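You operate a simulated robot arm through the tools that you are given. There is no shell and no other tool. Be economical: measure what you need, move in short steps, check, and stop when the job is done.

You are at the controls of a simulated two-armed robot. One attempt, no reset.

JOB
Put the yellow dust cap from the top of the workbench on top of the gold relief cartridge there. Put the green shaft cap on top of the orange air bottle. Put one of the white oil pads from the top of the long table on the green mat. Take the lid off the grease pot and lay it down on the top of the long table. Press the tester button to switch it off. Put the 2 A fuse from the top of the workbench on top of the orange precoat cartridge and the 20 A fuse on top of the green dry pack there. Pull the bottom bench drawer open. The order is free.

Only the result counts: the job must be done as asked and must still hold three seconds after the hand-in. Knocking over, shifting, dropping, spilling or breaking anything else fails it. A push-on lid holds only when it is set on centred and level and pressed home; a screw cap is set on level and turned clockwise until tight.

ROBOT AND FRAMES
Two 7-joint arms with fingered hands on one trunk, on a base that drives. Base frame: it is fixed to the floor where the robot stands at the start and does not move with it; the origin is under the middle of the robot, x ahead of it, y to its left, z up; the surface under the hand at the start is at about z = 0.9. Lengths are in m, angles in degrees, forces in N, time in s.
The left shoulder is at the start at [0.021, 0.209, 1.323], the right one opposite. Places, roughly: bottom bench drawer [0.7, 1.2, 0.3]; dry pack [0.75, 0.5, 1]; dust cap [0.75, 0.25, 1]; fuse [1, 0.75, 1]; grease pot [-0.5, 1.75, 1]; green mat (42x19 cm) [0.16, -2.14, 0.88]; green shaft cap (3x3x5 cm) [0.6, 0.7, 0.9]; orange air bottle [1, 2, 1]; orange precoat cartridge [1, 1.25, 1]; relief cartridge [0.75, 0, 1]; tester button [-1.3, 0.3, 0.9]; white oil pad (4x7x11 cm) [-0.6, 1.7, 0.9]. Payload 5 kg a hand.
Tool frame (each hand has its own): the origin (TCP) lies between the finger pads and is the grasp point; the fingertips stand 0.048 m ahead of it; z points along the fingers, y is the line along which they close. Largest opening 0.16 m; the body of the gripper starts 0.056 m behind the TCP. The gripper is a hand of 4 fingers: y runs from the thumb to the fingers, the wrist lies at [-0.026, -0.142, -0.252] in the tool frame, and closing takes about 1.5 s.
Orientation is that of the tool frame in the base frame, as [roll, pitch, yaw] about the fixed x, y, z axes, in that order (R = Rz(yaw) Ry(pitch) Rx(roll)). With the fingers straight down and the wrist toward the robot, the tool's x, y and z point along [0, 1, 0], [1, 0, 0] and [0, 0, -1] of the base frame.

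CONTROLS
- The arms move only by the tool arm_command. It takes "left_rows", "right_rows" or both (then of equal length, played together; a hand with none holds still); each is one flat list of numbers, 7 for each row, row after row: the shift along the tool's x, y, z in m, then the turn, a rotation vector about the tool's x, y, z in degrees, then the closure, from 0 (fully open) to 1 (shut). In form: [tx, ty, tz, rx, ry, rz, jaw, tx, ty, tz, rx, ry, rz, jaw, ...]. A call has 1 to 20 rows; each row shifts and turns the commanded pose from where the row before left it, along the tool's axes as they then stand. Each row takes 0.2 s and may step no farther than 0.05 m and 8.6 degrees from the row before; otherwise, or with a gripper value out of range, the whole call is refused. Where a pose cannot be reached the arm comes as near as it can. A force on the tool above 40 N (or 10 N above the force at the start of the call, whichever is more), or a blocked arm, ends the call early, and 0.2 s more pass. The fingers move at their own pace (about 0.108 m/s each) and stop on an object; they squeeze with about 28 N. The grip force told is the motor's: it shows also when the fingers shut on nothing. Time passes only in rows, and 0.2 s behind the last, so rows that do not move let the fingers close. It gives the time, the measured TCP pose, the force on the tool (base axes), the opening and the grip force at its end, in the units of the frame above (readings bear some noise), with the torque about the TCP (base axes, N m) and any sound that the robot's microphone picked up.
- Cameras (640 x 400 px; columns grow to the right, rows downward): "scene" is now at [0.0091, 0.0779, 1.496]; the picture's right is [0.99, -0.10, -0.00], its down [-0.08, -0.77, -0.63] and it looks along [0.06, 0.63, -0.78] (base axes); focal length 214 px, centre (320, 200). "left" rides on the left gripper at [-0.087, -0.133, -0.189] in its tool frame; the picture's right is [-0.83, -0.26, 0.49], its down [0.51, -0.71, 0.49] and it looks along [0.22, 0.66, 0.72] (tool axes); focal length 238 px, centre (320, 200). "right" rides on the right gripper at [0.087, -0.133, -0.189] in its tool frame; the picture's right is [-0.83, 0.26, -0.49], its down [-0.51, -0.71, 0.49] and it looks along [-0.22, 0.66, 0.72] (tool axes); focal length 238 px, centre (320, 200). There is no depth. A picture from a camera that has moved, and an enlarged one, comes with that camera's place and axes in the base frame and with its lens. The place of the scene camera against the robot may be out by one fixed shift of up to 0.012 m in any direction.
- get_image(camera): a new picture of that camera. No time passes.
- slide_trunk(by): slides the trunk up (or, below 0, down) by that many m; the arms and the scene camera ride with it, the base frame stays. It gives what a move gives, with no picture.
- drive_base(legs): drives the robot by 1 to 6 legs, each [ahead, left, turn to the left] in m, m and degrees, along the robot's own axes; the way and the turn of a leg run together, so that a leg with both is an arc; at most 1.5 m and 180 degrees a leg. The arms and the cameras ride along, it lands a little off, and it stops where it bumps. It gives what a move gives.
- set_grasp(shape, hand): the hand has 4 fingers and takes this shape, open, in about a second: jaw (thumb against the fingers, like two jaws); tri (thumb and two fingers); tip (a fingertip pinch); poke (one finger out to press); point (the index stretched); flat (the hand flat); cup (the hand cupped); fist (a fist). The gripper value then closes the fingers along that shape, each until it touches; the sizes above hold for jaw. It gives what a move gives, with no picture.
- aim_head(pan, tilt): turns the head with the scene camera to pan (to the left, within 86 degrees either way) and tilt (down, from -29 to 69), counted from straight ahead of the robot. It gives what a move gives.
- zoom(camera, box): a new picture of the part [left, top, right, bottom] of that camera's present view, enlarged. No time passes.
- sign_off(): hands the job in; it is judged then, once.

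Go step by step. Nothing tells you exact positions but the pictures and the camera data: compare them with the known pose of the tool, close in by small moves and look again before you grip or let go. The budget is 196 turns and 172 pictures, counting those below and the enlarged ones. Unless the task says otherwise, let go and move clear before handing in.

The tools are called after "Call:" as a command line: name --argument value ..., lists and objects as JSON in quotes. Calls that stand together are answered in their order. arm_command: Moves the arms, as the interface text tells. Its arguments: {"type":"object","properties":{"left_rows":{"type":"array","items":{"type":"number"}},"right_rows":{"type":"array","items":{"type":"number"}}},"required":[]} The other tools are called the same way: slide_trunk (by) slides the trunk up or down; set_grasp (shape, hand) gives the hand a shape; drive_base (legs) drives the base; aim_head (pan, tilt) turns the head that bears the scene camera; get_image (camera) takes a picture; zoom (camera, box) takes an enlarged picture of a part of a camera's view; sign_off () hands the job in.

At the start:

```text
t: 0.0
left_tcp_pos: [0.493, 0.7087, 1.1746]
left_tool_rot: [-179.9, 0.0, 90.0]
left_contact_force: [0.5, -0.3, 1.2]
left_moment: [-0.01, 0.03, -0.02]
left_width: 0.1596
left_grip_force: 0.0
left_shape: jaw
right_tcp_pos: [0.5873, 0.1186, 1.2049]
right_tool_rot: [180.0, 0.0, 90.0]
right_contact_force: [-1.0, -0.4, -0.6]
right_moment: [0.02, -0.02, -0.01]
right_width: 0.1595
right_grip_force: 0.1
right_shape: jaw
trunk travel left (down, up): [-0.325, 0.365]
robot x, y, heading: [-0.0019, 0.0007, -0.0]
head pan, tilt: [84.3, 50.8]
```

scene: 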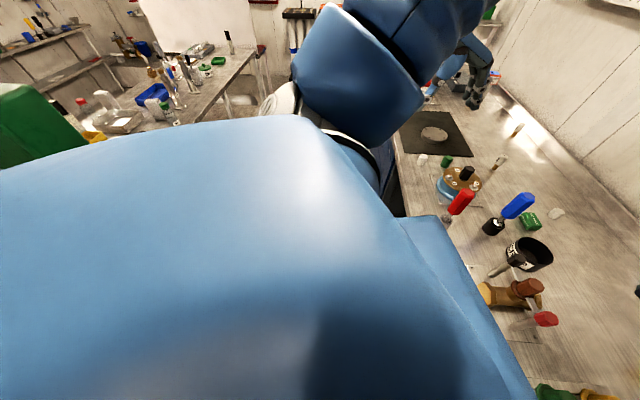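
right: 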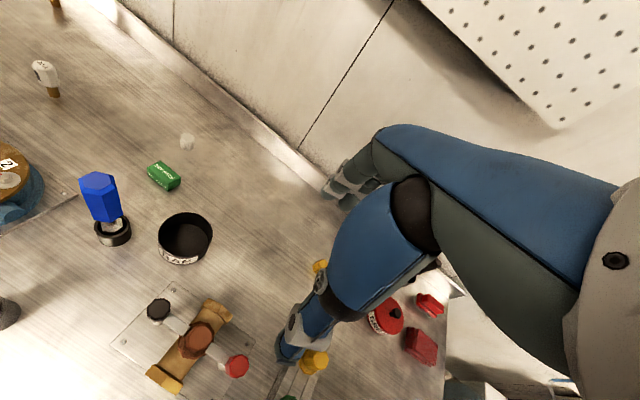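
left: 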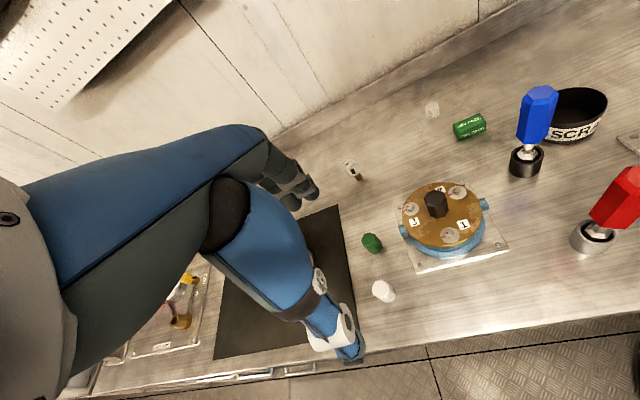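

I see the workbench ahead and the long table behind to the left. I'll survey with the head first.

Call:
aim_head --pan 0 --tilt 40

Call:
get_image --camera "scene"

Call:
aim_head --pan 45 --tilt 35

Call:
get_image --camera "scene"

```text
t: 1.6
left_tcp_pos: [0.4946, 0.7082, 1.1737]
left_tool_rot: [-180.0, 0.0, 90.0]
left_contact_force: [0.2, 0.3, -0.4]
left_moment: [0.02, -0.01, 0.01]
left_width: 0.1596
left_grip_force: 0.1
left_shape: jaw
right_tcp_pos: [0.587, 0.1194, 1.2039]
right_tool_rot: [180.0, 0.1, 89.9]
right_contact_force: [0.6, -0.2, -0.9]
right_moment: [-0.02, -0.02, 0.02]
right_width: 0.1593
right_grip_force: 0.0
right_shape: jaw
trunk travel left (down, up): [-0.325, 0.365]
robot x, y, heading: [-0.002, -0.0008, 0.2]
head pan, tilt: [0.0, 40.0]
```

```text
168 pictures are left
camera scene: at [0.0865, 0.0021, 1.5112], right [0.0, -1.0, 0.0], down [-0.64, 0.0, -0.77], along [0.77, 0.0, -0.64], focal length 214 px, centre (320, 200)
```

scene: 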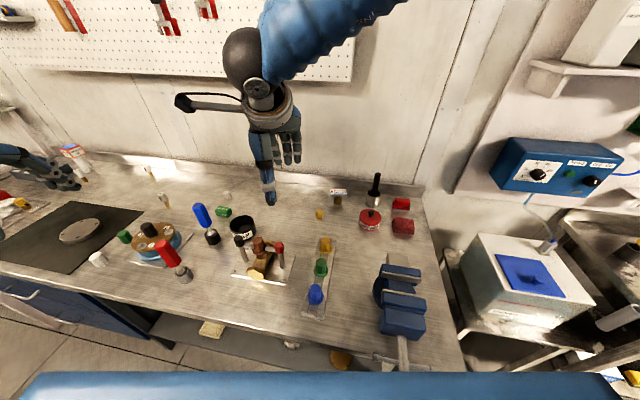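

```text
t: 2.7
left_tcp_pos: [0.4921, 0.7086, 1.1754]
left_tool_rot: [-179.9, 0.1, 90.0]
left_contact_force: [0.6, -0.5, 0.3]
left_moment: [0.01, -0.01, -0.01]
left_width: 0.1597
left_grip_force: 0.1
left_shape: jaw
right_tcp_pos: [0.5874, 0.118, 1.2045]
right_tool_rot: [-180.0, 0.0, 90.0]
right_contact_force: [0.0, 0.3, -0.5]
right_moment: [-0.02, 0.03, -0.02]
right_width: 0.1595
right_grip_force: 0.0
right_shape: jaw
trunk travel left (down, up): [-0.325, 0.365]
robot x, y, heading: [-0.0026, -0.0004, 0.2]
head pan, tilt: [45.0, 35.0]
```

```text
167 pictures are left
camera scene: at [0.0638, 0.0643, 1.5187], right [0.71, -0.71, 0.0], down [-0.41, -0.41, -0.82], along [0.58, 0.58, -0.57], focal length 214 px, centre (320, 200)
```

scene: 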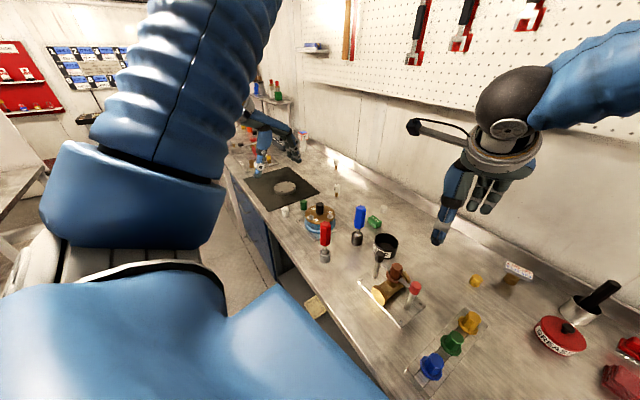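

I see the bench with a relief block, a fuse etc. I zoom in for detail.

Call:
aim_head --pan 0 --tilt 40

Call:
zoom --camera "scene" --box '[200, 160, 440, 310]'

Call:
zoom --camera "scene" --box '[0, 130, 240, 280]'

```text
t: 3.8
left_tcp_pos: [0.493, 0.7087, 1.175]
left_tool_rot: [-180.0, -0.1, 90.0]
left_contact_force: [0.5, 0.4, 0.2]
left_moment: [0.02, 0.03, 0.01]
left_width: 0.1593
left_grip_force: 0.0
left_shape: jaw
right_tcp_pos: [0.5877, 0.1189, 1.204]
right_tool_rot: [-179.9, 0.0, 90.0]
right_contact_force: [0.6, -0.4, 0.2]
right_moment: [-0.01, -0.01, 0.03]
right_width: 0.1598
right_grip_force: 0.2
right_shape: jaw
trunk travel left (down, up): [-0.325, 0.365]
robot x, y, heading: [-0.003, 0.0007, 0.1]
head pan, tilt: [0.0, 40.0]
```

```text
2.67 times, centred on (320, 235) of scene
camera zoom: at [0.0865, 0.0021, 1.5112], right [0.0, -1.0, 0.0], down [-0.64, 0.0, -0.77], along [0.77, 0.0, -0.64], focal length 572 px, centre (320, 107)
```

zoom: 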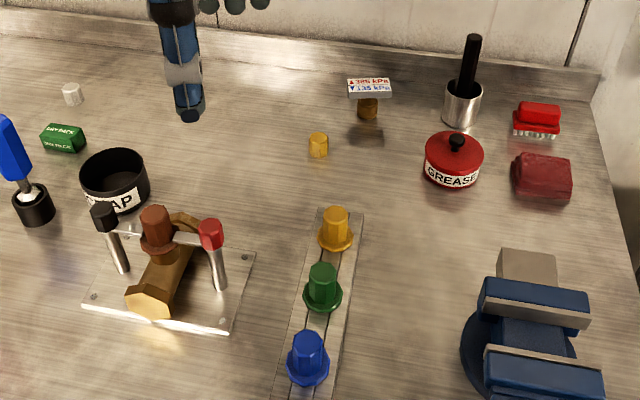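

```text
2.67 times, centred on (120, 205) of scene
camera zoom: at [0.0865, 0.0021, 1.5112], right [0.0, -1.0, 0.0], down [-0.64, 0.0, -0.77], along [0.77, 0.0, -0.64], focal length 572 px, centre (853, 187)
```

zoom: 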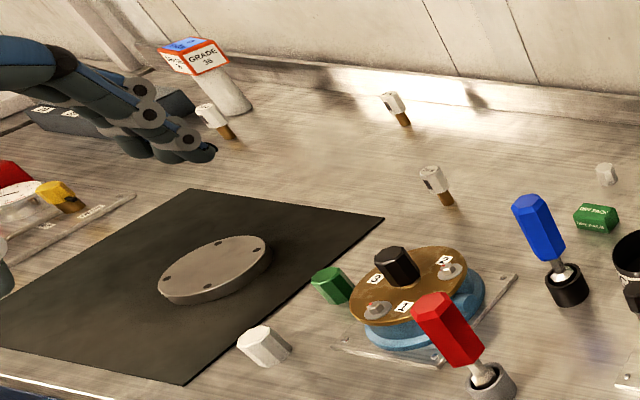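

The yellow dust cap and relief cartridge need identifying; the right hand may hide things. I move it to the right and look.

Call:
arm_command --right_rows '[-0.05, -0.02, 0, 0, 0, 0, 0, -0.05, -0.02, 0, 0, 0, 0, 0, -0.05, -0.02, 0, 0, 0, 0, 0, -0.05, -0.02, 0, 0, 0, 0, 0, -0.05, 0, 0, 0, 0, 0, 0, -0.05, 0, 0, 0, 0, 0, 0]'

Call:
aim_head --pan 10 --tilt 40

Call:
get_image --camera "scene"

Call:
zoom --camera "scene" --box '[220, 160, 460, 310]'

Call:
get_image --camera "right"

```text
refused: row 1 steps farther than a row can; nothing moved
```

```text
t: 4.5
left_tcp_pos: [0.4925, 0.7084, 1.1753]
left_tool_rot: [-180.0, 0.1, 90.1]
left_contact_force: [-0.2, -0.5, 0.3]
left_moment: [-0.01, 0.01, 0.01]
left_width: 0.1598
left_grip_force: 0.0
left_shape: jaw
right_tcp_pos: [0.5873, 0.1178, 1.2031]
right_tool_rot: [179.9, -0.1, 90.0]
right_contact_force: [0.3, 0.1, -0.6]
right_moment: [0.02, 0.0, -0.01]
right_width: 0.1595
right_grip_force: 0.2
right_shape: jaw
trunk travel left (down, up): [-0.325, 0.365]
robot x, y, heading: [-0.003, 0.0003, 0.1]
head pan, tilt: [10.0, 40.0]
```

```text
164 pictures are left
camera scene: at [0.0852, 0.0167, 1.5112], right [0.17, -0.98, 0.0], down [-0.63, -0.11, -0.77], along [0.75, 0.13, -0.64], focal length 214 px, centre (320, 200)
```

scene: 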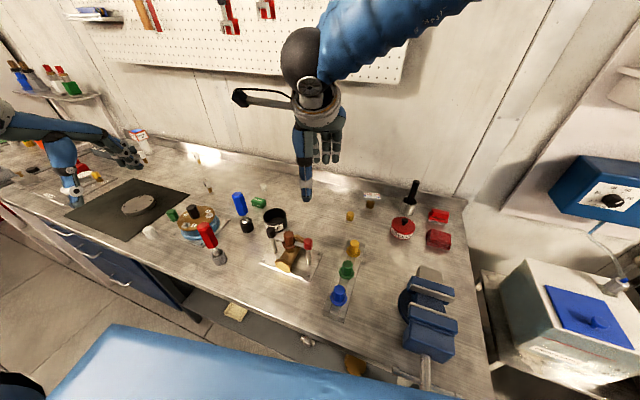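

```text
2.67 times, centred on (340, 235) of scene
camera zoom: at [0.0852, 0.0167, 1.5112], right [0.17, -0.98, 0.0], down [-0.63, -0.11, -0.77], along [0.75, 0.13, -0.64], focal length 572 px, centre (267, 107)
```

zoom: 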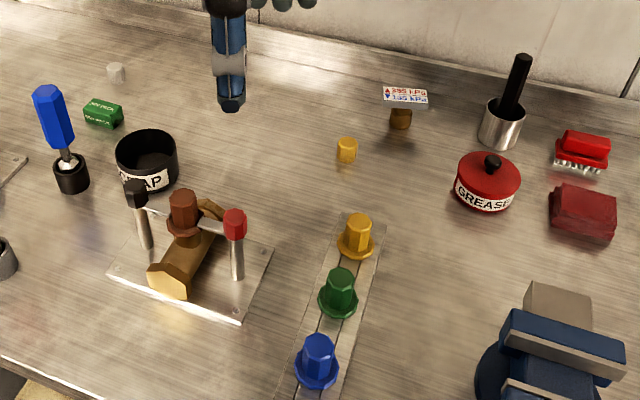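

```text
162 pictures are left
camera right: at [0.4556, 0.2055, 1.3929], right [0.26, -0.83, 0.49], down [-0.71, -0.51, -0.49], along [0.66, -0.22, -0.72], focal length 238 px, centre (320, 200)
```

right: 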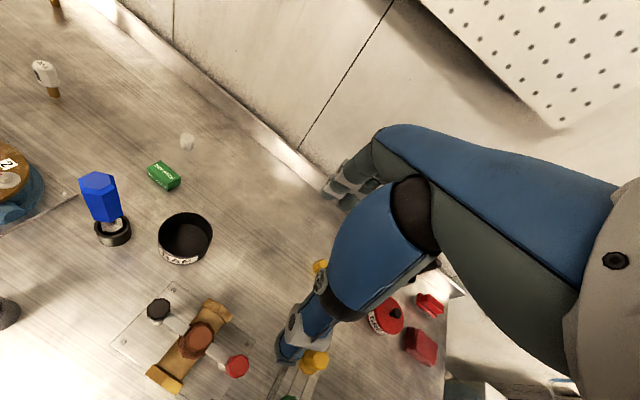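

I zoom closely at candidates for the relief cartridge, dust cap and fuses.

Call:
zoom --camera "scene" --box '[320, 180, 400, 230]'

Call:
zoom --camera "scene" --box '[180, 160, 260, 210]'

Call:
zoom --camera "scene" --box '[0, 110, 160, 210]'

Call:
zoom --camera "scene" --box '[310, 230, 390, 280]'

```text
8.00 times, centred on (360, 205) of scene
camera zoom: at [0.0852, 0.0167, 1.5112], right [0.17, -0.98, 0.0], down [-0.63, -0.11, -0.77], along [0.75, 0.13, -0.64], focal length 1716 px, centre (0, 160)
```

zoom: 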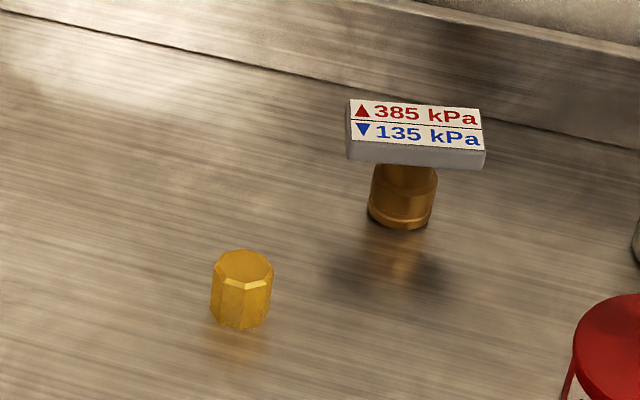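

```text
8.00 times, centred on (220, 185) of scene
camera zoom: at [0.0852, 0.0167, 1.5112], right [0.17, -0.98, 0.0], down [-0.63, -0.11, -0.77], along [0.75, 0.13, -0.64], focal length 1716 px, centre (1120, 320)
```

zoom: 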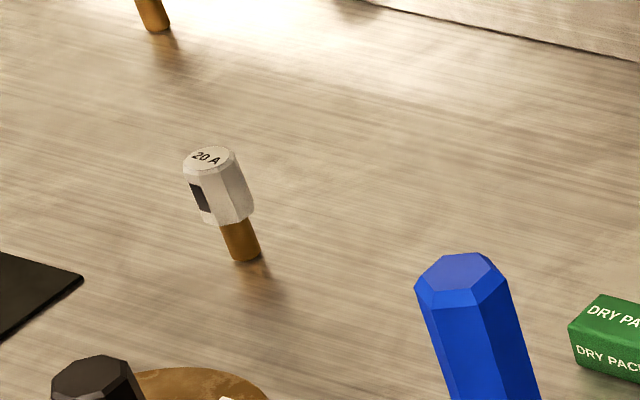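

```text
4.00 times, centred on (80, 160) of scene
camera zoom: at [0.0852, 0.0167, 1.5112], right [0.17, -0.98, 0.0], down [-0.63, -0.11, -0.77], along [0.75, 0.13, -0.64], focal length 858 px, centre (1280, 360)
```

zoom: 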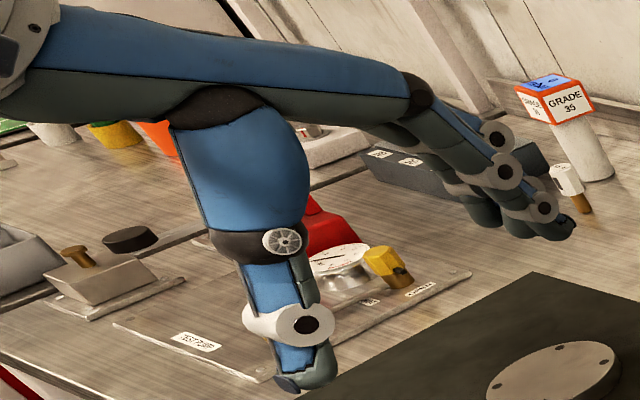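

```text
8.00 times, centred on (350, 255) of scene
camera zoom: at [0.0852, 0.0167, 1.5112], right [0.17, -0.98, 0.0], down [-0.63, -0.11, -0.77], along [0.75, 0.13, -0.64], focal length 1716 px, centre (80, -240)
```

zoom: 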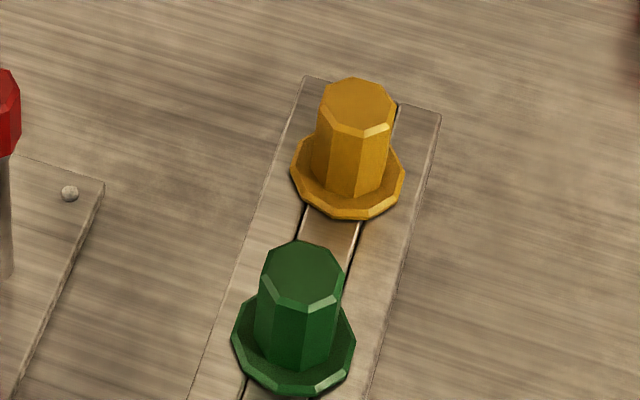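

The relief cartridge (gold stub with kPa plate) is near (0.80,-0.07) and the yellow dust cap near (0.71,0.01). I bring the right hand above the cap.

Call:
arm_command --right_rows '[-0.028, 0.03, 0.025, 0, 0, 0, 0, -0.028, 0.03, 0.025, 0, 0, 0, 0, -0.028, 0.03, 0.025, 0, 0, 0, 0, -0.028, 0.03, 0.025, 0, 0, 0, 0]'

Call:
get_image --camera "right"

Call:
zoom --camera "scene" --box '[260, 140, 460, 265]'

```text
t: 5.5
left_tcp_pos: [0.4949, 0.7067, 1.1758]
left_tool_rot: [-180.0, 0.0, 90.0]
left_contact_force: [1.3, -0.7, 0.5]
left_moment: [0.09, 0.15, -0.01]
left_width: 0.1595
left_grip_force: 0.1
left_shape: jaw
right_tcp_pos: [0.7103, 0.0048, 1.1016]
right_tool_rot: [-179.9, -0.1, 89.9]
right_contact_force: [1.0, -0.4, 0.4]
right_moment: [0.08, 0.09, 0.04]
right_width: 0.1597
right_grip_force: 0.0
right_shape: jaw
trunk travel left (down, up): [-0.325, 0.365]
robot x, y, heading: [-0.0001, 0.0005, -0.1]
head pan, tilt: [10.0, 40.0]
```

```text
157 pictures are left
camera right: at [0.5779, 0.092, 1.2913], right [0.26, -0.83, 0.49], down [-0.71, -0.51, -0.49], along [0.65, -0.22, -0.72], focal length 238 px, centre (320, 200)
```

right: 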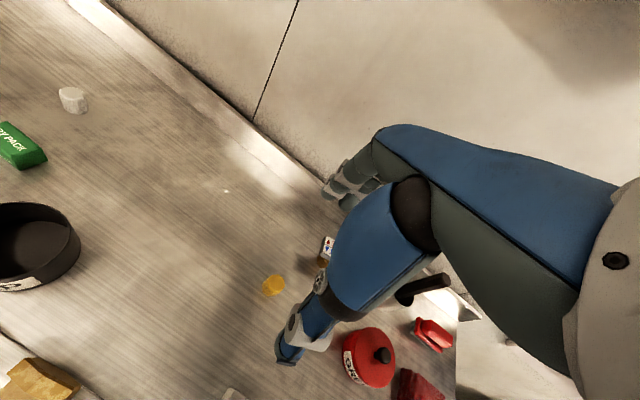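

```text
3.20 times, centred on (360, 202) of scene
camera zoom: at [0.0871, 0.0153, 1.511], right [0.17, -0.98, 0.0], down [-0.63, -0.11, -0.77], along [0.75, 0.13, -0.64], focal length 686 px, centre (192, 192)
```

zoom: 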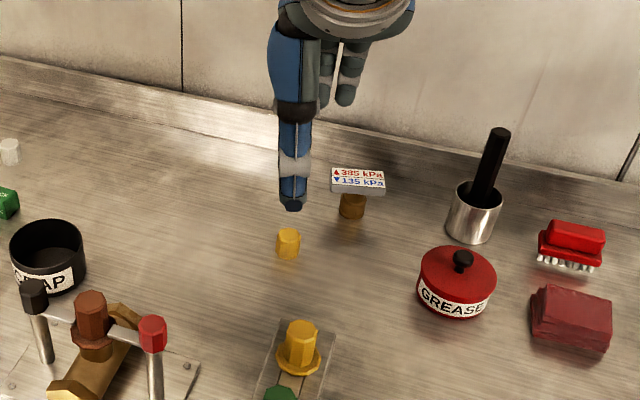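

The cap is at about (0.711,0.003). I check the geometry of the closed hand in tip shape.

Call:
set_grasp --hand "right" --shape "tip"

Call:
zoom --camera "scene" --box '[300, 120, 420, 195]'

Call:
arm_command --right_rows '[0, 0, 0, 0, 0, 0, 0.8, 0, 0, 0, 0, 0, 0, 0.8, 0, 0, 0, 0, 0, 0, 0.8, 0, 0, 0, 0, 0, 0, 0.8, 0, 0, 0, 0, 0, 0, 0.8, 0, 0, 0, 0, 0, 0, 0.8, 0, 0, 0, 0, 0, 0, 0.8]'

Call:
zoom --camera "scene" --box '[300, 120, 420, 195]'

Call:
get_image --camera "right"

```text
t: 6.4
left_tcp_pos: [0.4935, 0.7089, 1.1757]
left_tool_rot: [-180.0, 0.0, 90.0]
left_contact_force: [-0.2, -0.3, 0.7]
left_moment: [-0.01, 0.0, 0.02]
left_width: 0.1598
left_grip_force: 0.1
left_shape: jaw
right_tcp_pos: [0.7085, 0.0063, 1.1031]
right_tool_rot: [-179.9, -0.1, 89.9]
right_contact_force: [0.2, -0.7, 0.1]
right_moment: [0.01, 0.03, -0.02]
right_width: 0.1599
right_grip_force: 0.2
right_shape: tip
trunk travel left (down, up): [-0.325, 0.365]
robot x, y, heading: [0.0001, -0.0009, -0.1]
head pan, tilt: [10.0, 40.0]
```

```text
5.33 times, centred on (360, 158) of scene
camera zoom: at [0.0857, 0.0166, 1.5111], right [0.17, -0.98, 0.0], down [-0.63, -0.11, -0.77], along [0.75, 0.13, -0.64], focal length 1144 px, centre (107, 427)
```

zoom: 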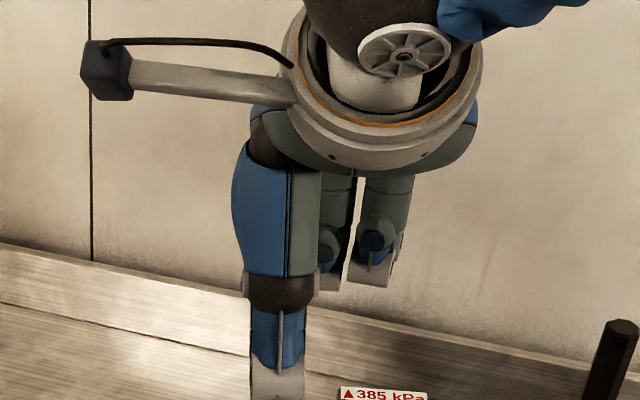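

```text
t: 8.0
left_tcp_pos: [0.4945, 0.708, 1.1748]
left_tool_rot: [-180.0, 0.1, 90.1]
left_contact_force: [-0.6, -0.7, -0.5]
left_moment: [-0.01, -0.02, 0.02]
left_width: 0.1595
left_grip_force: 0.1
left_shape: jaw
right_tcp_pos: [0.7091, 0.0075, 1.1036]
right_tool_rot: [180.0, -0.1, 90.0]
right_contact_force: [-0.4, 0.3, 0.0]
right_moment: [0.0, 0.01, -0.03]
right_width: 0.0324
right_grip_force: 0.0
right_shape: tip
trunk travel left (down, up): [-0.325, 0.365]
robot x, y, heading: [0.0048, -0.0022, 0.2]
head pan, tilt: [10.0, 40.0]
```

```text
5.33 times, centred on (360, 158) of scene
camera zoom: at [0.0853, 0.0168, 1.5112], right [0.17, -0.98, 0.0], down [-0.63, -0.11, -0.77], along [0.75, 0.13, -0.64], focal length 1144 px, centre (107, 427)
```

zoom: 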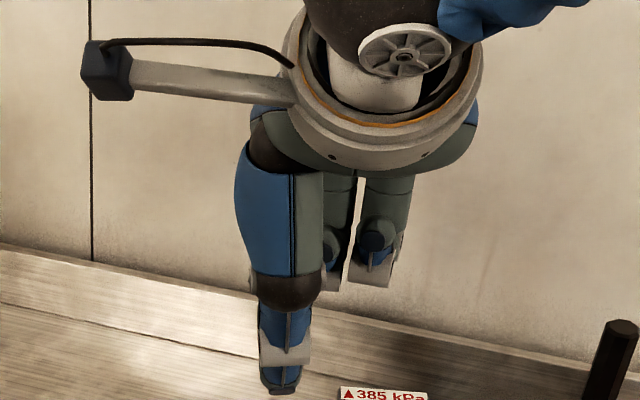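

```text
153 pictures are left
camera right: at [0.5762, 0.0935, 1.2924], right [0.26, -0.83, 0.49], down [-0.71, -0.51, -0.49], along [0.66, -0.22, -0.72], focal length 238 px, centre (320, 200)
```

right: 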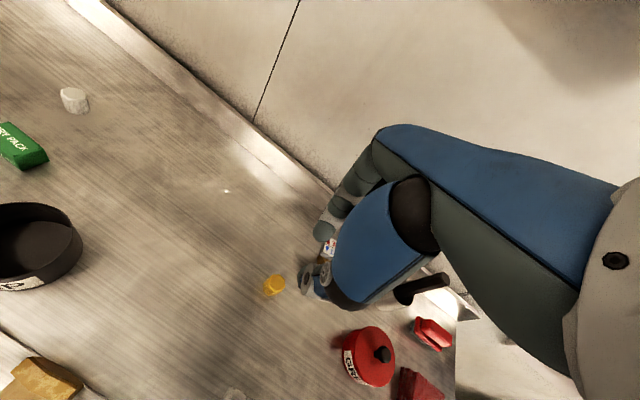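

The tips converge near the TCP axis. I lower to just above the cap with a partly open hand and check.

Call:
arm_command --right_rows '[0, 0, 0.035, 0, 0, 0, 0.6, 0, 0, 0.035, 0, 0, 0, 0.6, 0, 0, 0.03, 0, 0, 0, 0.6]'

Call:
zoom --camera "right" --box '[200, 180, 440, 330]'

Call:
zoom --camera "scene" --box '[290, 150, 410, 225]'

```text
t: 8.8
left_tcp_pos: [0.4941, 0.7087, 1.1759]
left_tool_rot: [-179.9, 0.1, 90.0]
left_contact_force: [0.8, 0.5, 0.8]
left_moment: [-0.05, 0.03, -0.04]
left_width: 0.1597
left_grip_force: 0.2
left_shape: jaw
right_tcp_pos: [0.7089, 0.0068, 1.0028]
right_tool_rot: [180.0, 0.0, 90.1]
right_contact_force: [1.3, 0.2, 1.3]
right_moment: [0.0, 0.12, -0.01]
right_width: 0.0633
right_grip_force: 0.1
right_shape: tip
trunk travel left (down, up): [-0.325, 0.365]
robot x, y, heading: [0.0007, 0.0019, 0.0]
head pan, tilt: [10.0, 40.0]
```

```text
2.67 times, centred on (320, 255) of right
camera zoom: at [0.5765, 0.0937, 1.1921], right [0.26, -0.83, 0.49], down [-0.71, -0.51, -0.49], along [0.66, -0.22, -0.72], focal length 636 px, centre (320, 53)
```

zoom: 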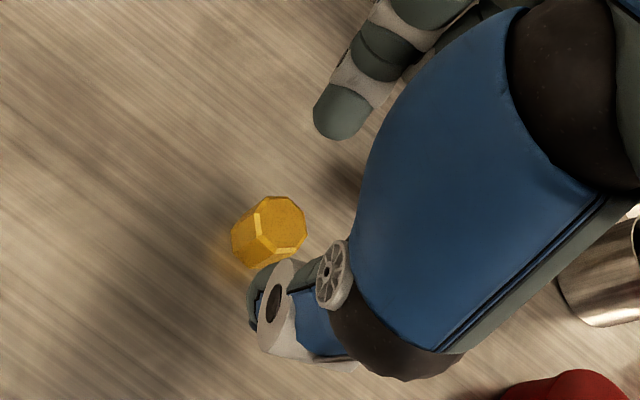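

```text
5.33 times, centred on (350, 188) of scene
camera zoom: at [0.0862, 0.0171, 1.5111], right [0.17, -0.98, 0.0], down [-0.63, -0.11, -0.77], along [0.75, 0.13, -0.64], focal length 1144 px, centre (160, 267)
```

zoom: 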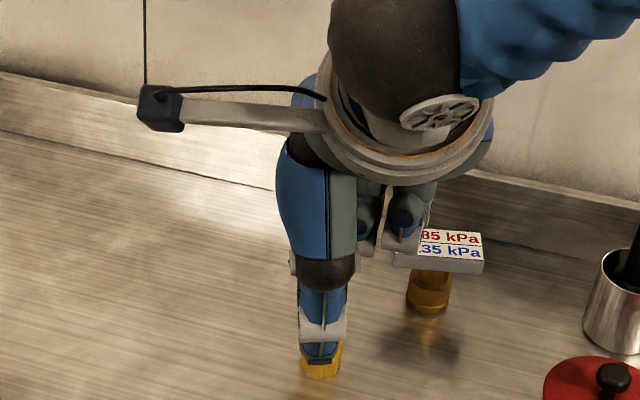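

The tips' midpoint matches the model; the other fingers are close to the kPa plate, so I rotate the hand 40° to keep them clear.

Call:
arm_command --right_rows '[0, 0, 0, 0, 0, -8, 0.6, 0, 0, 0, 0, 0, -8, 0.6, 0, 0, 0, 0, 0, -8, 0.6, 0, 0, 0, 0, 0, -8, 0.6, 0, 0, 0, 0, 0, -8, 0.6, 0, 0, 0.02, 0, 0, 0, 0.6]'

Call:
zoom --camera "right" --box '[200, 180, 440, 330]'

Call:
zoom --camera "scene" --box '[290, 150, 410, 225]'

```text
t: 10.2
left_tcp_pos: [0.4954, 0.7065, 1.1746]
left_tool_rot: [-179.9, 0.0, 89.9]
left_contact_force: [0.0, -0.3, -0.2]
left_moment: [0.06, 0.08, 0.0]
left_width: 0.1596
left_grip_force: 0.0
left_shape: jaw
right_tcp_pos: [0.7099, 0.0053, 0.9841]
right_tool_rot: [179.9, 0.1, 130.0]
right_contact_force: [0.4, -1.2, 1.6]
right_moment: [0.04, 0.09, 0.06]
right_width: 0.0638
right_grip_force: 0.0
right_shape: tip
trunk travel left (down, up): [-0.325, 0.365]
robot x, y, heading: [-0.0002, -0.0026, -0.2]
head pan, tilt: [10.0, 40.0]
```

```text
2.67 times, centred on (320, 255) of right
camera zoom: at [0.5524, -0.0135, 1.1726], right [0.73, -0.47, 0.49], down [-0.22, -0.84, -0.49], along [0.64, 0.25, -0.72], focal length 636 px, centre (320, 53)
```

zoom: 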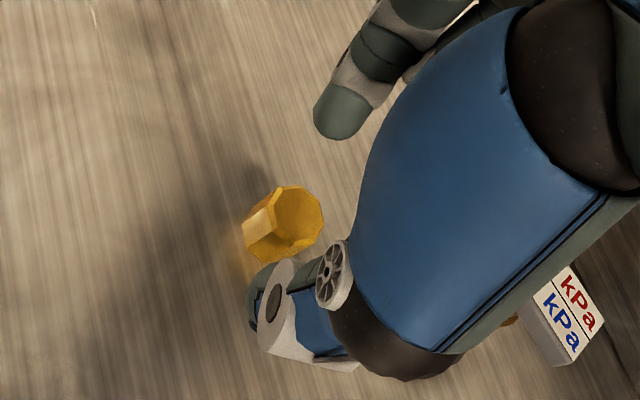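

```text
5.33 times, centred on (350, 188) of scene
camera zoom: at [0.0866, 0.0159, 1.511], right [0.17, -0.98, 0.0], down [-0.63, -0.11, -0.77], along [0.75, 0.13, -0.64], focal length 1144 px, centre (160, 267)
```

zoom: 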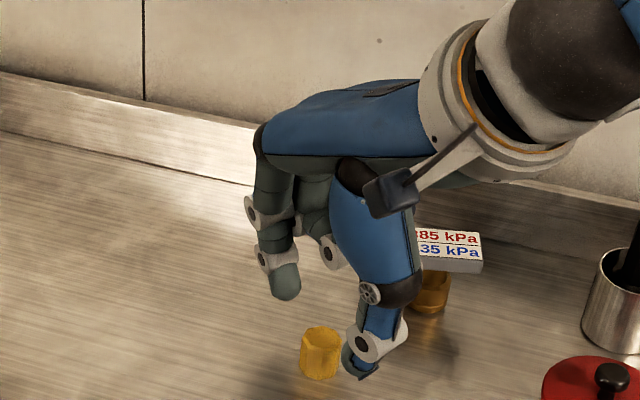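

The cap is centred between the tips. I lower and close.

Call:
arm_command --right_rows '[0, 0, 0.014, 0, 0, 0, 0.6, 0, 0, 0.014, 0, 0, 0, 0.6, 0, 0, 0, 0, 0, 0, 1, 0, 0, 0, 0, 0, 0, 1, 0, 0, 0, 0, 0, 0, 1, 0, 0, 0, 0, 0, 0, 1, 0, 0, 0, 0, 0, 0, 1]'

Call:
zoom --camera "right" --box '[200, 180, 440, 330]'

Call:
zoom --camera "scene" --box '[290, 150, 410, 225]'

```text
t: 11.8
left_tcp_pos: [0.4934, 0.7088, 1.1756]
left_tool_rot: [180.0, -0.1, 90.0]
left_contact_force: [0.0, 0.2, -0.5]
left_moment: [0.02, 0.01, -0.01]
left_width: 0.1597
left_grip_force: 0.0
left_shape: jaw
right_tcp_pos: [0.7071, 0.0063, 0.955]
right_tool_rot: [180.0, 0.0, 130.0]
right_contact_force: [-0.2, 0.3, 0.5]
right_moment: [-0.02, -0.04, 0.0]
right_width: 0.0219
right_grip_force: 27.9
right_shape: tip
trunk travel left (down, up): [-0.325, 0.365]
robot x, y, heading: [0.0041, -0.001, 0.2]
head pan, tilt: [10.0, 40.0]
```

```text
2.67 times, centred on (320, 255) of right
camera zoom: at [0.5507, -0.0125, 1.1449], right [0.73, -0.47, 0.49], down [-0.22, -0.84, -0.49], along [0.64, 0.25, -0.72], focal length 636 px, centre (320, 53)
```

zoom: 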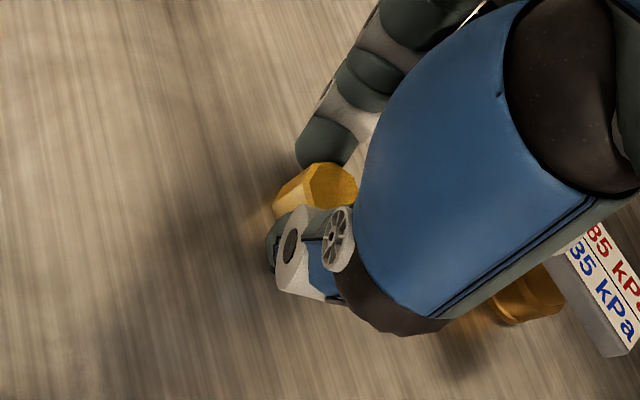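

```text
5.33 times, centred on (350, 188) of scene
camera zoom: at [0.0852, 0.0168, 1.5112], right [0.17, -0.98, 0.0], down [-0.63, -0.11, -0.77], along [0.75, 0.13, -0.64], focal length 1144 px, centre (160, 267)
```

zoom: 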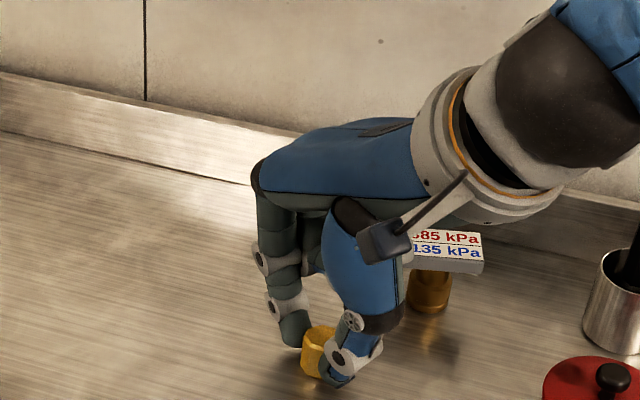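

Cap held. I lift and check the plate from both cameras.

Call:
arm_command --right_rows '[0, 0, -0.04, 0, 0, 0, 1, 0, 0, -0.04, 0, 0, 0, 1, 0, 0, -0.02, 0, 0, 0, 1]'

Call:
get_image --camera "right"

Call:
zoom --camera "scene" --box '[290, 150, 410, 225]'

```text
t: 12.6
left_tcp_pos: [0.4934, 0.7079, 1.1758]
left_tool_rot: [179.9, 0.0, 90.0]
left_contact_force: [-0.6, 0.1, 0.5]
left_moment: [-0.02, -0.03, 0.02]
left_width: 0.1594
left_grip_force: 0.1
left_shape: jaw
right_tcp_pos: [0.7066, 0.006, 1.0575]
right_tool_rot: [180.0, 0.0, 130.0]
right_contact_force: [0.0, 0.2, -0.2]
right_moment: [0.0, -0.09, -0.03]
right_width: 0.0221
right_grip_force: 28.3
right_shape: tip
trunk travel left (down, up): [-0.325, 0.365]
robot x, y, heading: [0.0014, 0.0018, 0.2]
head pan, tilt: [10.0, 40.0]
```

```text
146 pictures are left
camera right: at [0.5502, -0.0123, 1.2453], right [0.73, -0.47, 0.49], down [-0.22, -0.84, -0.49], along [0.64, 0.25, -0.72], focal length 238 px, centre (320, 200)
```

right: 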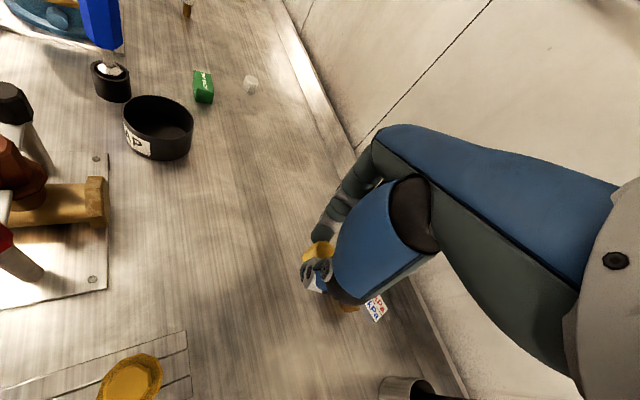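

```text
5.33 times, centred on (350, 188) of scene
camera zoom: at [0.0849, 0.0169, 1.5112], right [0.17, -0.98, 0.0], down [-0.63, -0.11, -0.77], along [0.75, 0.13, -0.64], focal length 1144 px, centre (160, 267)
```

zoom: 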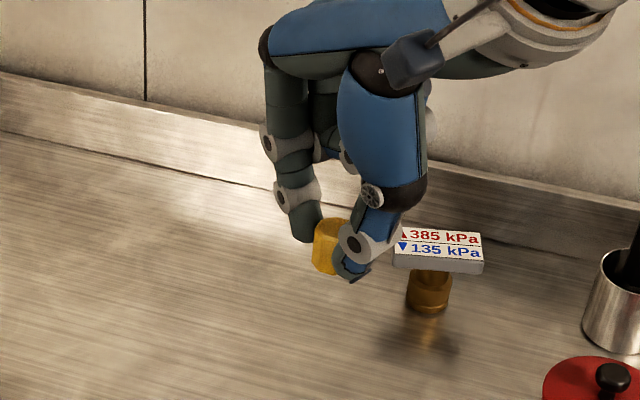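

The two cameras agree: plate centre ≈(0.799,-0.075), top z≈0.957. I carry the cap over it.

Call:
arm_command --right_rows '[-0.0405, 0.0063, 0, 0, 0, 0, 1, -0.0405, 0.0063, 0, 0, 0, 0, 1, -0.0405, 0.0063, 0, 0, 0, 0, 1, 0, 0, 0.02, 0, 0, 0, 1]'

Call:
zoom --camera "right" --box '[240, 200, 400, 300]'

Call:
zoom --camera "scene" --box '[310, 150, 430, 225]'

```text
t: 13.6
left_tcp_pos: [0.4934, 0.7093, 1.1752]
left_tool_rot: [180.0, -0.1, 90.0]
left_contact_force: [-0.3, 0.1, -0.2]
left_moment: [-0.06, 0.03, -0.03]
left_width: 0.1596
left_grip_force: 0.1
left_shape: jaw
right_tcp_pos: [0.8013, -0.0735, 1.036]
right_tool_rot: [180.0, 0.1, 130.0]
right_contact_force: [0.4, 0.8, 0.4]
right_moment: [-0.04, 0.03, 0.05]
right_width: 0.0221
right_grip_force: 27.9
right_shape: tip
trunk travel left (down, up): [-0.325, 0.365]
robot x, y, heading: [-0.0004, -0.0007, 0.0]
head pan, tilt: [10.0, 40.0]
```

```text
4.00 times, centred on (320, 250) of right
camera zoom: at [0.6441, -0.0922, 1.2249], right [0.73, -0.47, 0.49], down [-0.22, -0.84, -0.49], along [0.64, 0.25, -0.72], focal length 953 px, centre (320, 0)
```

zoom: 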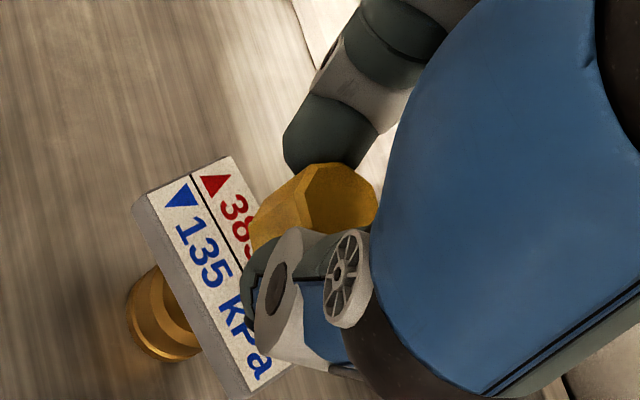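

```text
5.33 times, centred on (370, 188) of scene
camera zoom: at [0.0856, 0.0173, 1.5111], right [0.17, -0.98, 0.0], down [-0.63, -0.11, -0.77], along [0.75, 0.13, -0.64], focal length 1144 px, centre (53, 267)
```

zoom: 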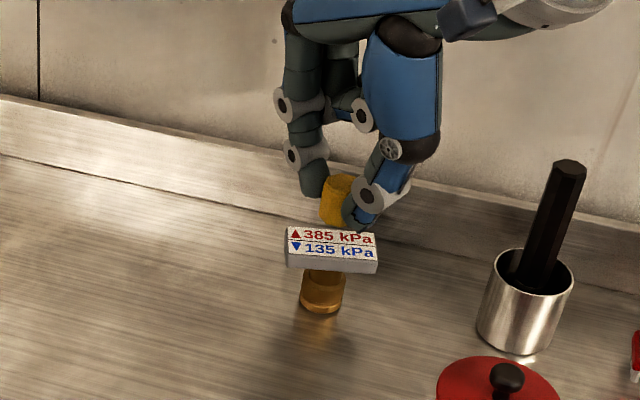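

Nearly centred over the plate. I descend gently until contact.

Call:
arm_command --right_rows '[0.001, -0.002, 0.012, 0, 0, 0, 1, 0, 0, 0.006, 0, 0, 0, 1, 0, 0, 0.002, 0, 0, 0, 1]'

Call:
zoom --camera "right" --box '[240, 200, 400, 300]'

Call:
zoom --camera "scene" --box '[340, 170, 404, 210]'

```text
t: 14.4
left_tcp_pos: [0.4937, 0.7082, 1.1742]
left_tool_rot: [-180.0, 0.0, 89.9]
left_contact_force: [0.2, -0.1, -0.2]
left_moment: [-0.02, 0.01, -0.01]
left_width: 0.1598
left_grip_force: 0.1
left_shape: jaw
right_tcp_pos: [0.7979, -0.0738, 1.0152]
right_tool_rot: [179.8, 0.0, 129.9]
right_contact_force: [-0.3, 0.0, -0.1]
right_moment: [0.01, 0.02, 0.0]
right_width: 0.0219
right_grip_force: 28.3
right_shape: tip
trunk travel left (down, up): [-0.325, 0.365]
robot x, y, heading: [0.0002, -0.0003, 0.1]
head pan, tilt: [10.0, 40.0]
```

```text
4.00 times, centred on (320, 250) of right
camera zoom: at [0.6416, -0.0939, 1.2045], right [0.73, -0.47, 0.49], down [-0.22, -0.84, -0.49], along [0.64, 0.25, -0.72], focal length 953 px, centre (320, 0)
```

zoom: 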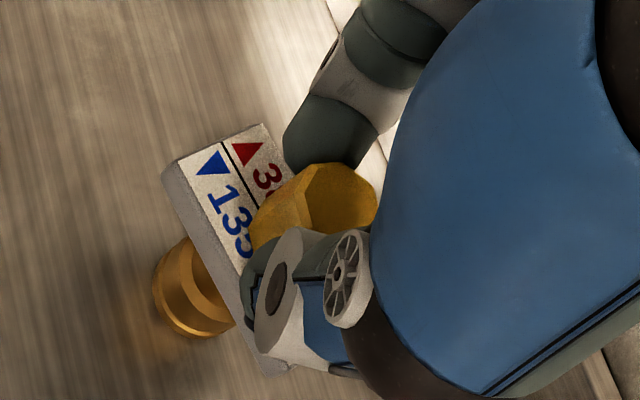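

```text
10.00 times, centred on (372, 190) of scene
camera zoom: at [0.0856, 0.0165, 1.5112], right [0.17, -0.98, 0.0], down [-0.63, -0.11, -0.77], along [0.75, 0.13, -0.64], focal length 2145 px, centre (-200, 300)
```

zoom: 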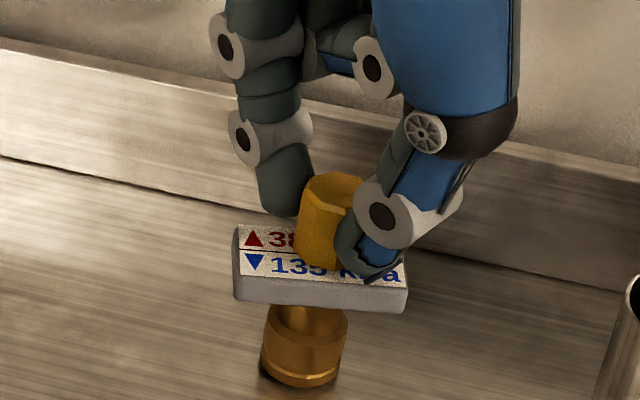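

Slight forward correction, then step down to touch.

Call:
arm_command --right_rows '[-0.002, 0.002, 0.001, 0, 0, 0, 1, 0, 0, 0.0015, 0, 0, 0, 1, 0, 0, 0.001, 0, 0, 0, 1]'

Call:
zoom --camera "scene" --box '[340, 170, 404, 210]'

```text
t: 15.2
left_tcp_pos: [0.4929, 0.7087, 1.1762]
left_tool_rot: [179.9, 0.0, 90.0]
left_contact_force: [-0.7, -0.7, -0.9]
left_moment: [0.01, 0.01, 0.0]
left_width: 0.1598
left_grip_force: 0.1
left_shape: jaw
right_tcp_pos: [0.8021, -0.0755, 1.0137]
right_tool_rot: [-180.0, 0.0, 129.9]
right_contact_force: [-1.4, -0.2, 9.2]
right_moment: [-0.01, 0.0, 0.03]
right_width: 0.0221
right_grip_force: 28.6
right_shape: tip
trunk travel left (down, up): [-0.325, 0.365]
robot x, y, heading: [0.0012, 0.0019, -0.2]
head pan, tilt: [10.0, 40.0]
```

```text
10.00 times, centred on (372, 190) of scene
camera zoom: at [0.0845, 0.0167, 1.5114], right [0.17, -0.98, 0.0], down [-0.63, -0.11, -0.77], along [0.75, 0.13, -0.64], focal length 2145 px, centre (-200, 300)
```

zoom: 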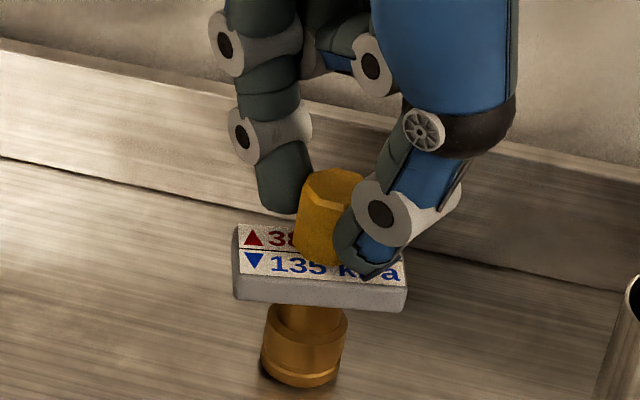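

Contact made. Release and lift.

Call:
arm_command --right_rows '[0, 0, -0.001, 0, 0, 0, 1, 0, 0, 0, 0, 0, 0, 0.8, 0, 0, 0, 0, 0, 0, 0.7, 0, 0, 0, 0, 0, 0, 0.6, 0, 0, 0, 0, 0, 0, 0.6, 0, 0, -0.03, 0, 0, 0, 0.6, 0, 0, -0.05, 0, 0, 0, 0.6, 0, 0, -0.05, 0, 0, 0, 0.6]'

Call:
zoom --camera "scene" --box '[340, 170, 404, 210]'

```text
t: 17.0
left_tcp_pos: [0.4909, 0.7087, 1.1755]
left_tool_rot: [179.9, 0.0, 90.0]
left_contact_force: [-0.3, 0.8, 0.1]
left_moment: [-0.02, -0.12, -0.01]
left_width: 0.1598
left_grip_force: 0.0
left_shape: jaw
right_tcp_pos: [0.7993, -0.0741, 1.1434]
right_tool_rot: [-180.0, 0.0, 130.0]
right_contact_force: [-1.6, 0.2, -1.9]
right_moment: [0.0, -0.19, -0.03]
right_width: 0.0636
right_grip_force: 0.0
right_shape: tip
trunk travel left (down, up): [-0.325, 0.365]
robot x, y, heading: [0.0005, 0.0, -0.0]
head pan, tilt: [10.0, 40.0]
```

```text
10.00 times, centred on (372, 190) of scene
camera zoom: at [0.0838, 0.017, 1.5113], right [0.17, -0.98, 0.0], down [-0.63, -0.11, -0.77], along [0.75, 0.13, -0.64], focal length 2145 px, centre (-200, 300)
```

zoom: 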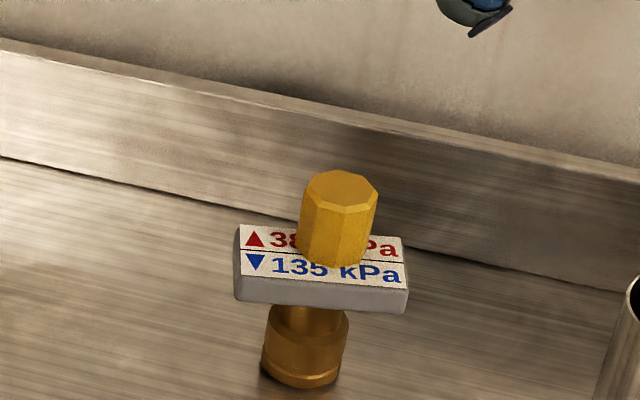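

Dust cap is placed. Next: the fuses; I raise the hands and drive left along the bench by 0.4 m.

Call:
arm_command --right_rows '[0, 0, -0.045, 0, 0, 0, 0.3, 0, 0, -0.045, 0, 0, 0, 0.3]' --left_rows '[0, 0, -0.04, 0, 0, 0, 0.3, 0, 0, -0.04, 0, 0, 0, 0.3]'

Call:
drive_base --legs '[[0, 0.4, 0]]'

Call:
aim_head --pan 0 --tilt 40

Call:
get_image --camera "scene"

Call:
get_image --camera "left"

```text
t: 17.7
left_tcp_pos: [0.4946, 0.7099, 1.2554]
left_tool_rot: [179.8, 0.0, 90.1]
left_contact_force: [0.4, 0.8, -1.1]
left_moment: [-0.02, 0.07, -0.02]
left_width: 0.1122
left_grip_force: 0.1
left_shape: jaw
right_tcp_pos: [0.7949, -0.0747, 1.2202]
right_tool_rot: [-178.7, -0.5, 130.3]
right_contact_force: [-3.1, -1.3, -3.4]
right_moment: [0.28, -0.26, -0.06]
right_width: 0.1118
right_grip_force: 0.0
right_shape: tip
trunk travel left (down, up): [-0.325, 0.365]
robot x, y, heading: [-0.0033, 0.0013, -0.2]
head pan, tilt: [10.0, 40.0]
stopped in row 2 (right hand): the force on the tool passed its limit at 45 N (the readings are from after the stop); the commanded pose is now the measured one
```

```text
t: 18.7
left_tcp_pos: [0.4961, 0.7426, 1.2557]
left_tool_rot: [179.9, -0.1, 89.8]
left_contact_force: [0.4, 2.5, -1.1]
left_moment: [-0.18, -0.02, -0.04]
left_width: 0.1123
left_grip_force: 0.1
left_shape: jaw
right_tcp_pos: [0.796, -0.055, 1.2131]
right_tool_rot: [-178.0, -0.6, 129.4]
right_contact_force: [-1.0, -9.1, -7.5]
right_moment: [1.66, -0.04, -0.32]
right_width: 0.112
right_grip_force: 0.0
right_shape: tip
trunk travel left (down, up): [-0.325, 0.365]
robot x, y, heading: [-0.0002, 0.0303, -0.6]
head pan, tilt: [10.0, 40.0]
stopped in leg 1: the force on the tool passed its limit at 50 N (the readings are from after the stop); the commanded pose is now the measured one
```

```text
t: 19.4
left_tcp_pos: [0.498, 0.7409, 1.257]
left_tool_rot: [179.9, -0.2, 89.9]
left_contact_force: [0.0, 0.7, 0.4]
left_moment: [-0.01, -0.01, -0.01]
left_width: 0.1125
left_grip_force: 0.0
left_shape: jaw
right_tcp_pos: [0.7957, -0.0538, 1.2135]
right_tool_rot: [-178.2, -0.7, 129.4]
right_contact_force: [-3.6, -8.2, -15.6]
right_moment: [1.67, -0.16, -0.31]
right_width: 0.1121
right_grip_force: 0.1
right_shape: tip
trunk travel left (down, up): [-0.325, 0.365]
robot x, y, heading: [0.0005, 0.0354, -0.4]
head pan, tilt: [0.0, 40.0]
```

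```text
138 pictures are left
camera scene: at [0.0865, 0.0344, 1.511], right [0.0, -1.0, 0.0], down [-0.64, 0.0, -0.77], along [0.77, 0.0, -0.64], focal length 214 px, centre (320, 200)
```

scene: 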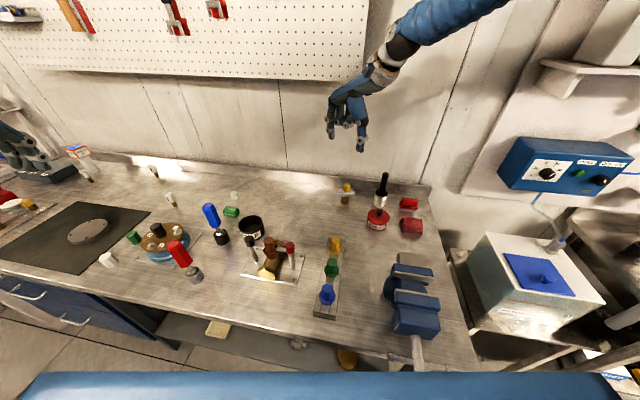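

```text
137 pictures are left
camera left: at [0.3651, 0.6541, 1.4462], right [-0.26, -0.83, -0.49], down [-0.71, 0.51, -0.49], along [0.66, 0.22, -0.72], focal length 238 px, centre (320, 200)
```

left: 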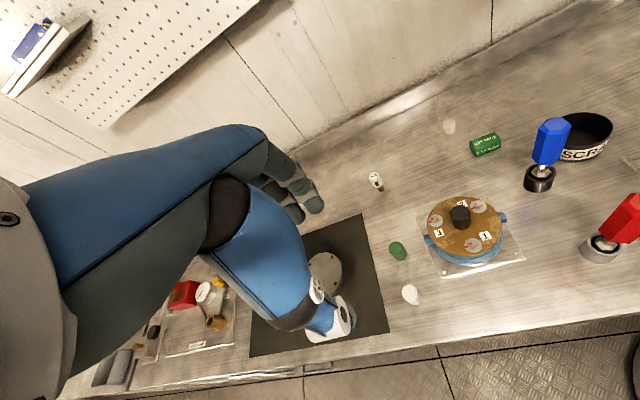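

The right arm touched the wall behind; I pull it back toward the robot and unrotate it.

Call:
arm_command --right_rows '[0.026, -0.031, 0, 0, 0, 0, 0.3, 0.026, -0.031, 0, 0, 0, 0, 0.3, 0.026, -0.031, 0, 0, 0, 0, 0.3, 0.026, -0.031, 0, 0, 0, 0, 0.3, 0.026, -0.031, 0, 0, 0, 0, 0.3, 0.0, 0, 0, 0, 0, 8, 0.3, 0, 0, 0, 0, 0, 8, 0.3, 0, 0, 0, 0, 0, 8, 0.3, 0, 0, 0, 0, 0, 8, 0.3, 0, 0, 0, 0, 0, 8, 0.3]'

Call:
get_image --camera "scene"

```text
t: 21.6
left_tcp_pos: [0.4949, 0.7431, 1.2562]
left_tool_rot: [179.8, -0.1, 90.0]
left_contact_force: [-1.2, 0.6, -0.5]
left_moment: [-0.09, -0.06, -0.02]
left_width: 0.1122
left_grip_force: 0.0
left_shape: jaw
right_tcp_pos: [0.5935, -0.0498, 1.2232]
right_tool_rot: [-178.4, 0.7, 89.3]
right_contact_force: [-0.1, -0.3, 0.5]
right_moment: [-0.06, 0.01, -0.02]
right_width: 0.1118
right_grip_force: 0.1
right_shape: tip
trunk travel left (down, up): [-0.325, 0.365]
robot x, y, heading: [0.0038, 0.0322, -0.4]
head pan, tilt: [0.0, 40.0]
```

```text
136 pictures are left
camera scene: at [0.0849, 0.0371, 1.5112], right [0.0, -1.0, 0.0], down [-0.64, 0.0, -0.77], along [0.77, 0.0, -0.64], focal length 214 px, centre (320, 200)
```

scene: 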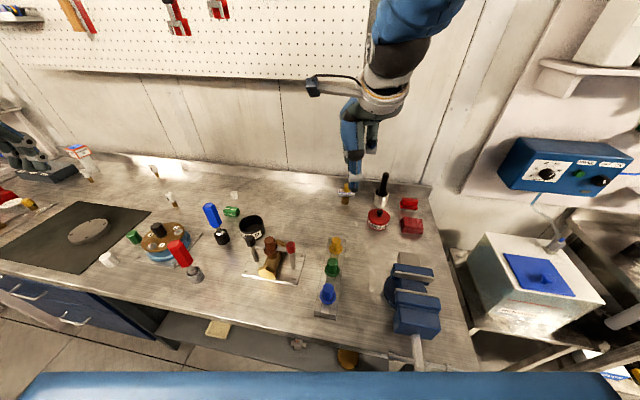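

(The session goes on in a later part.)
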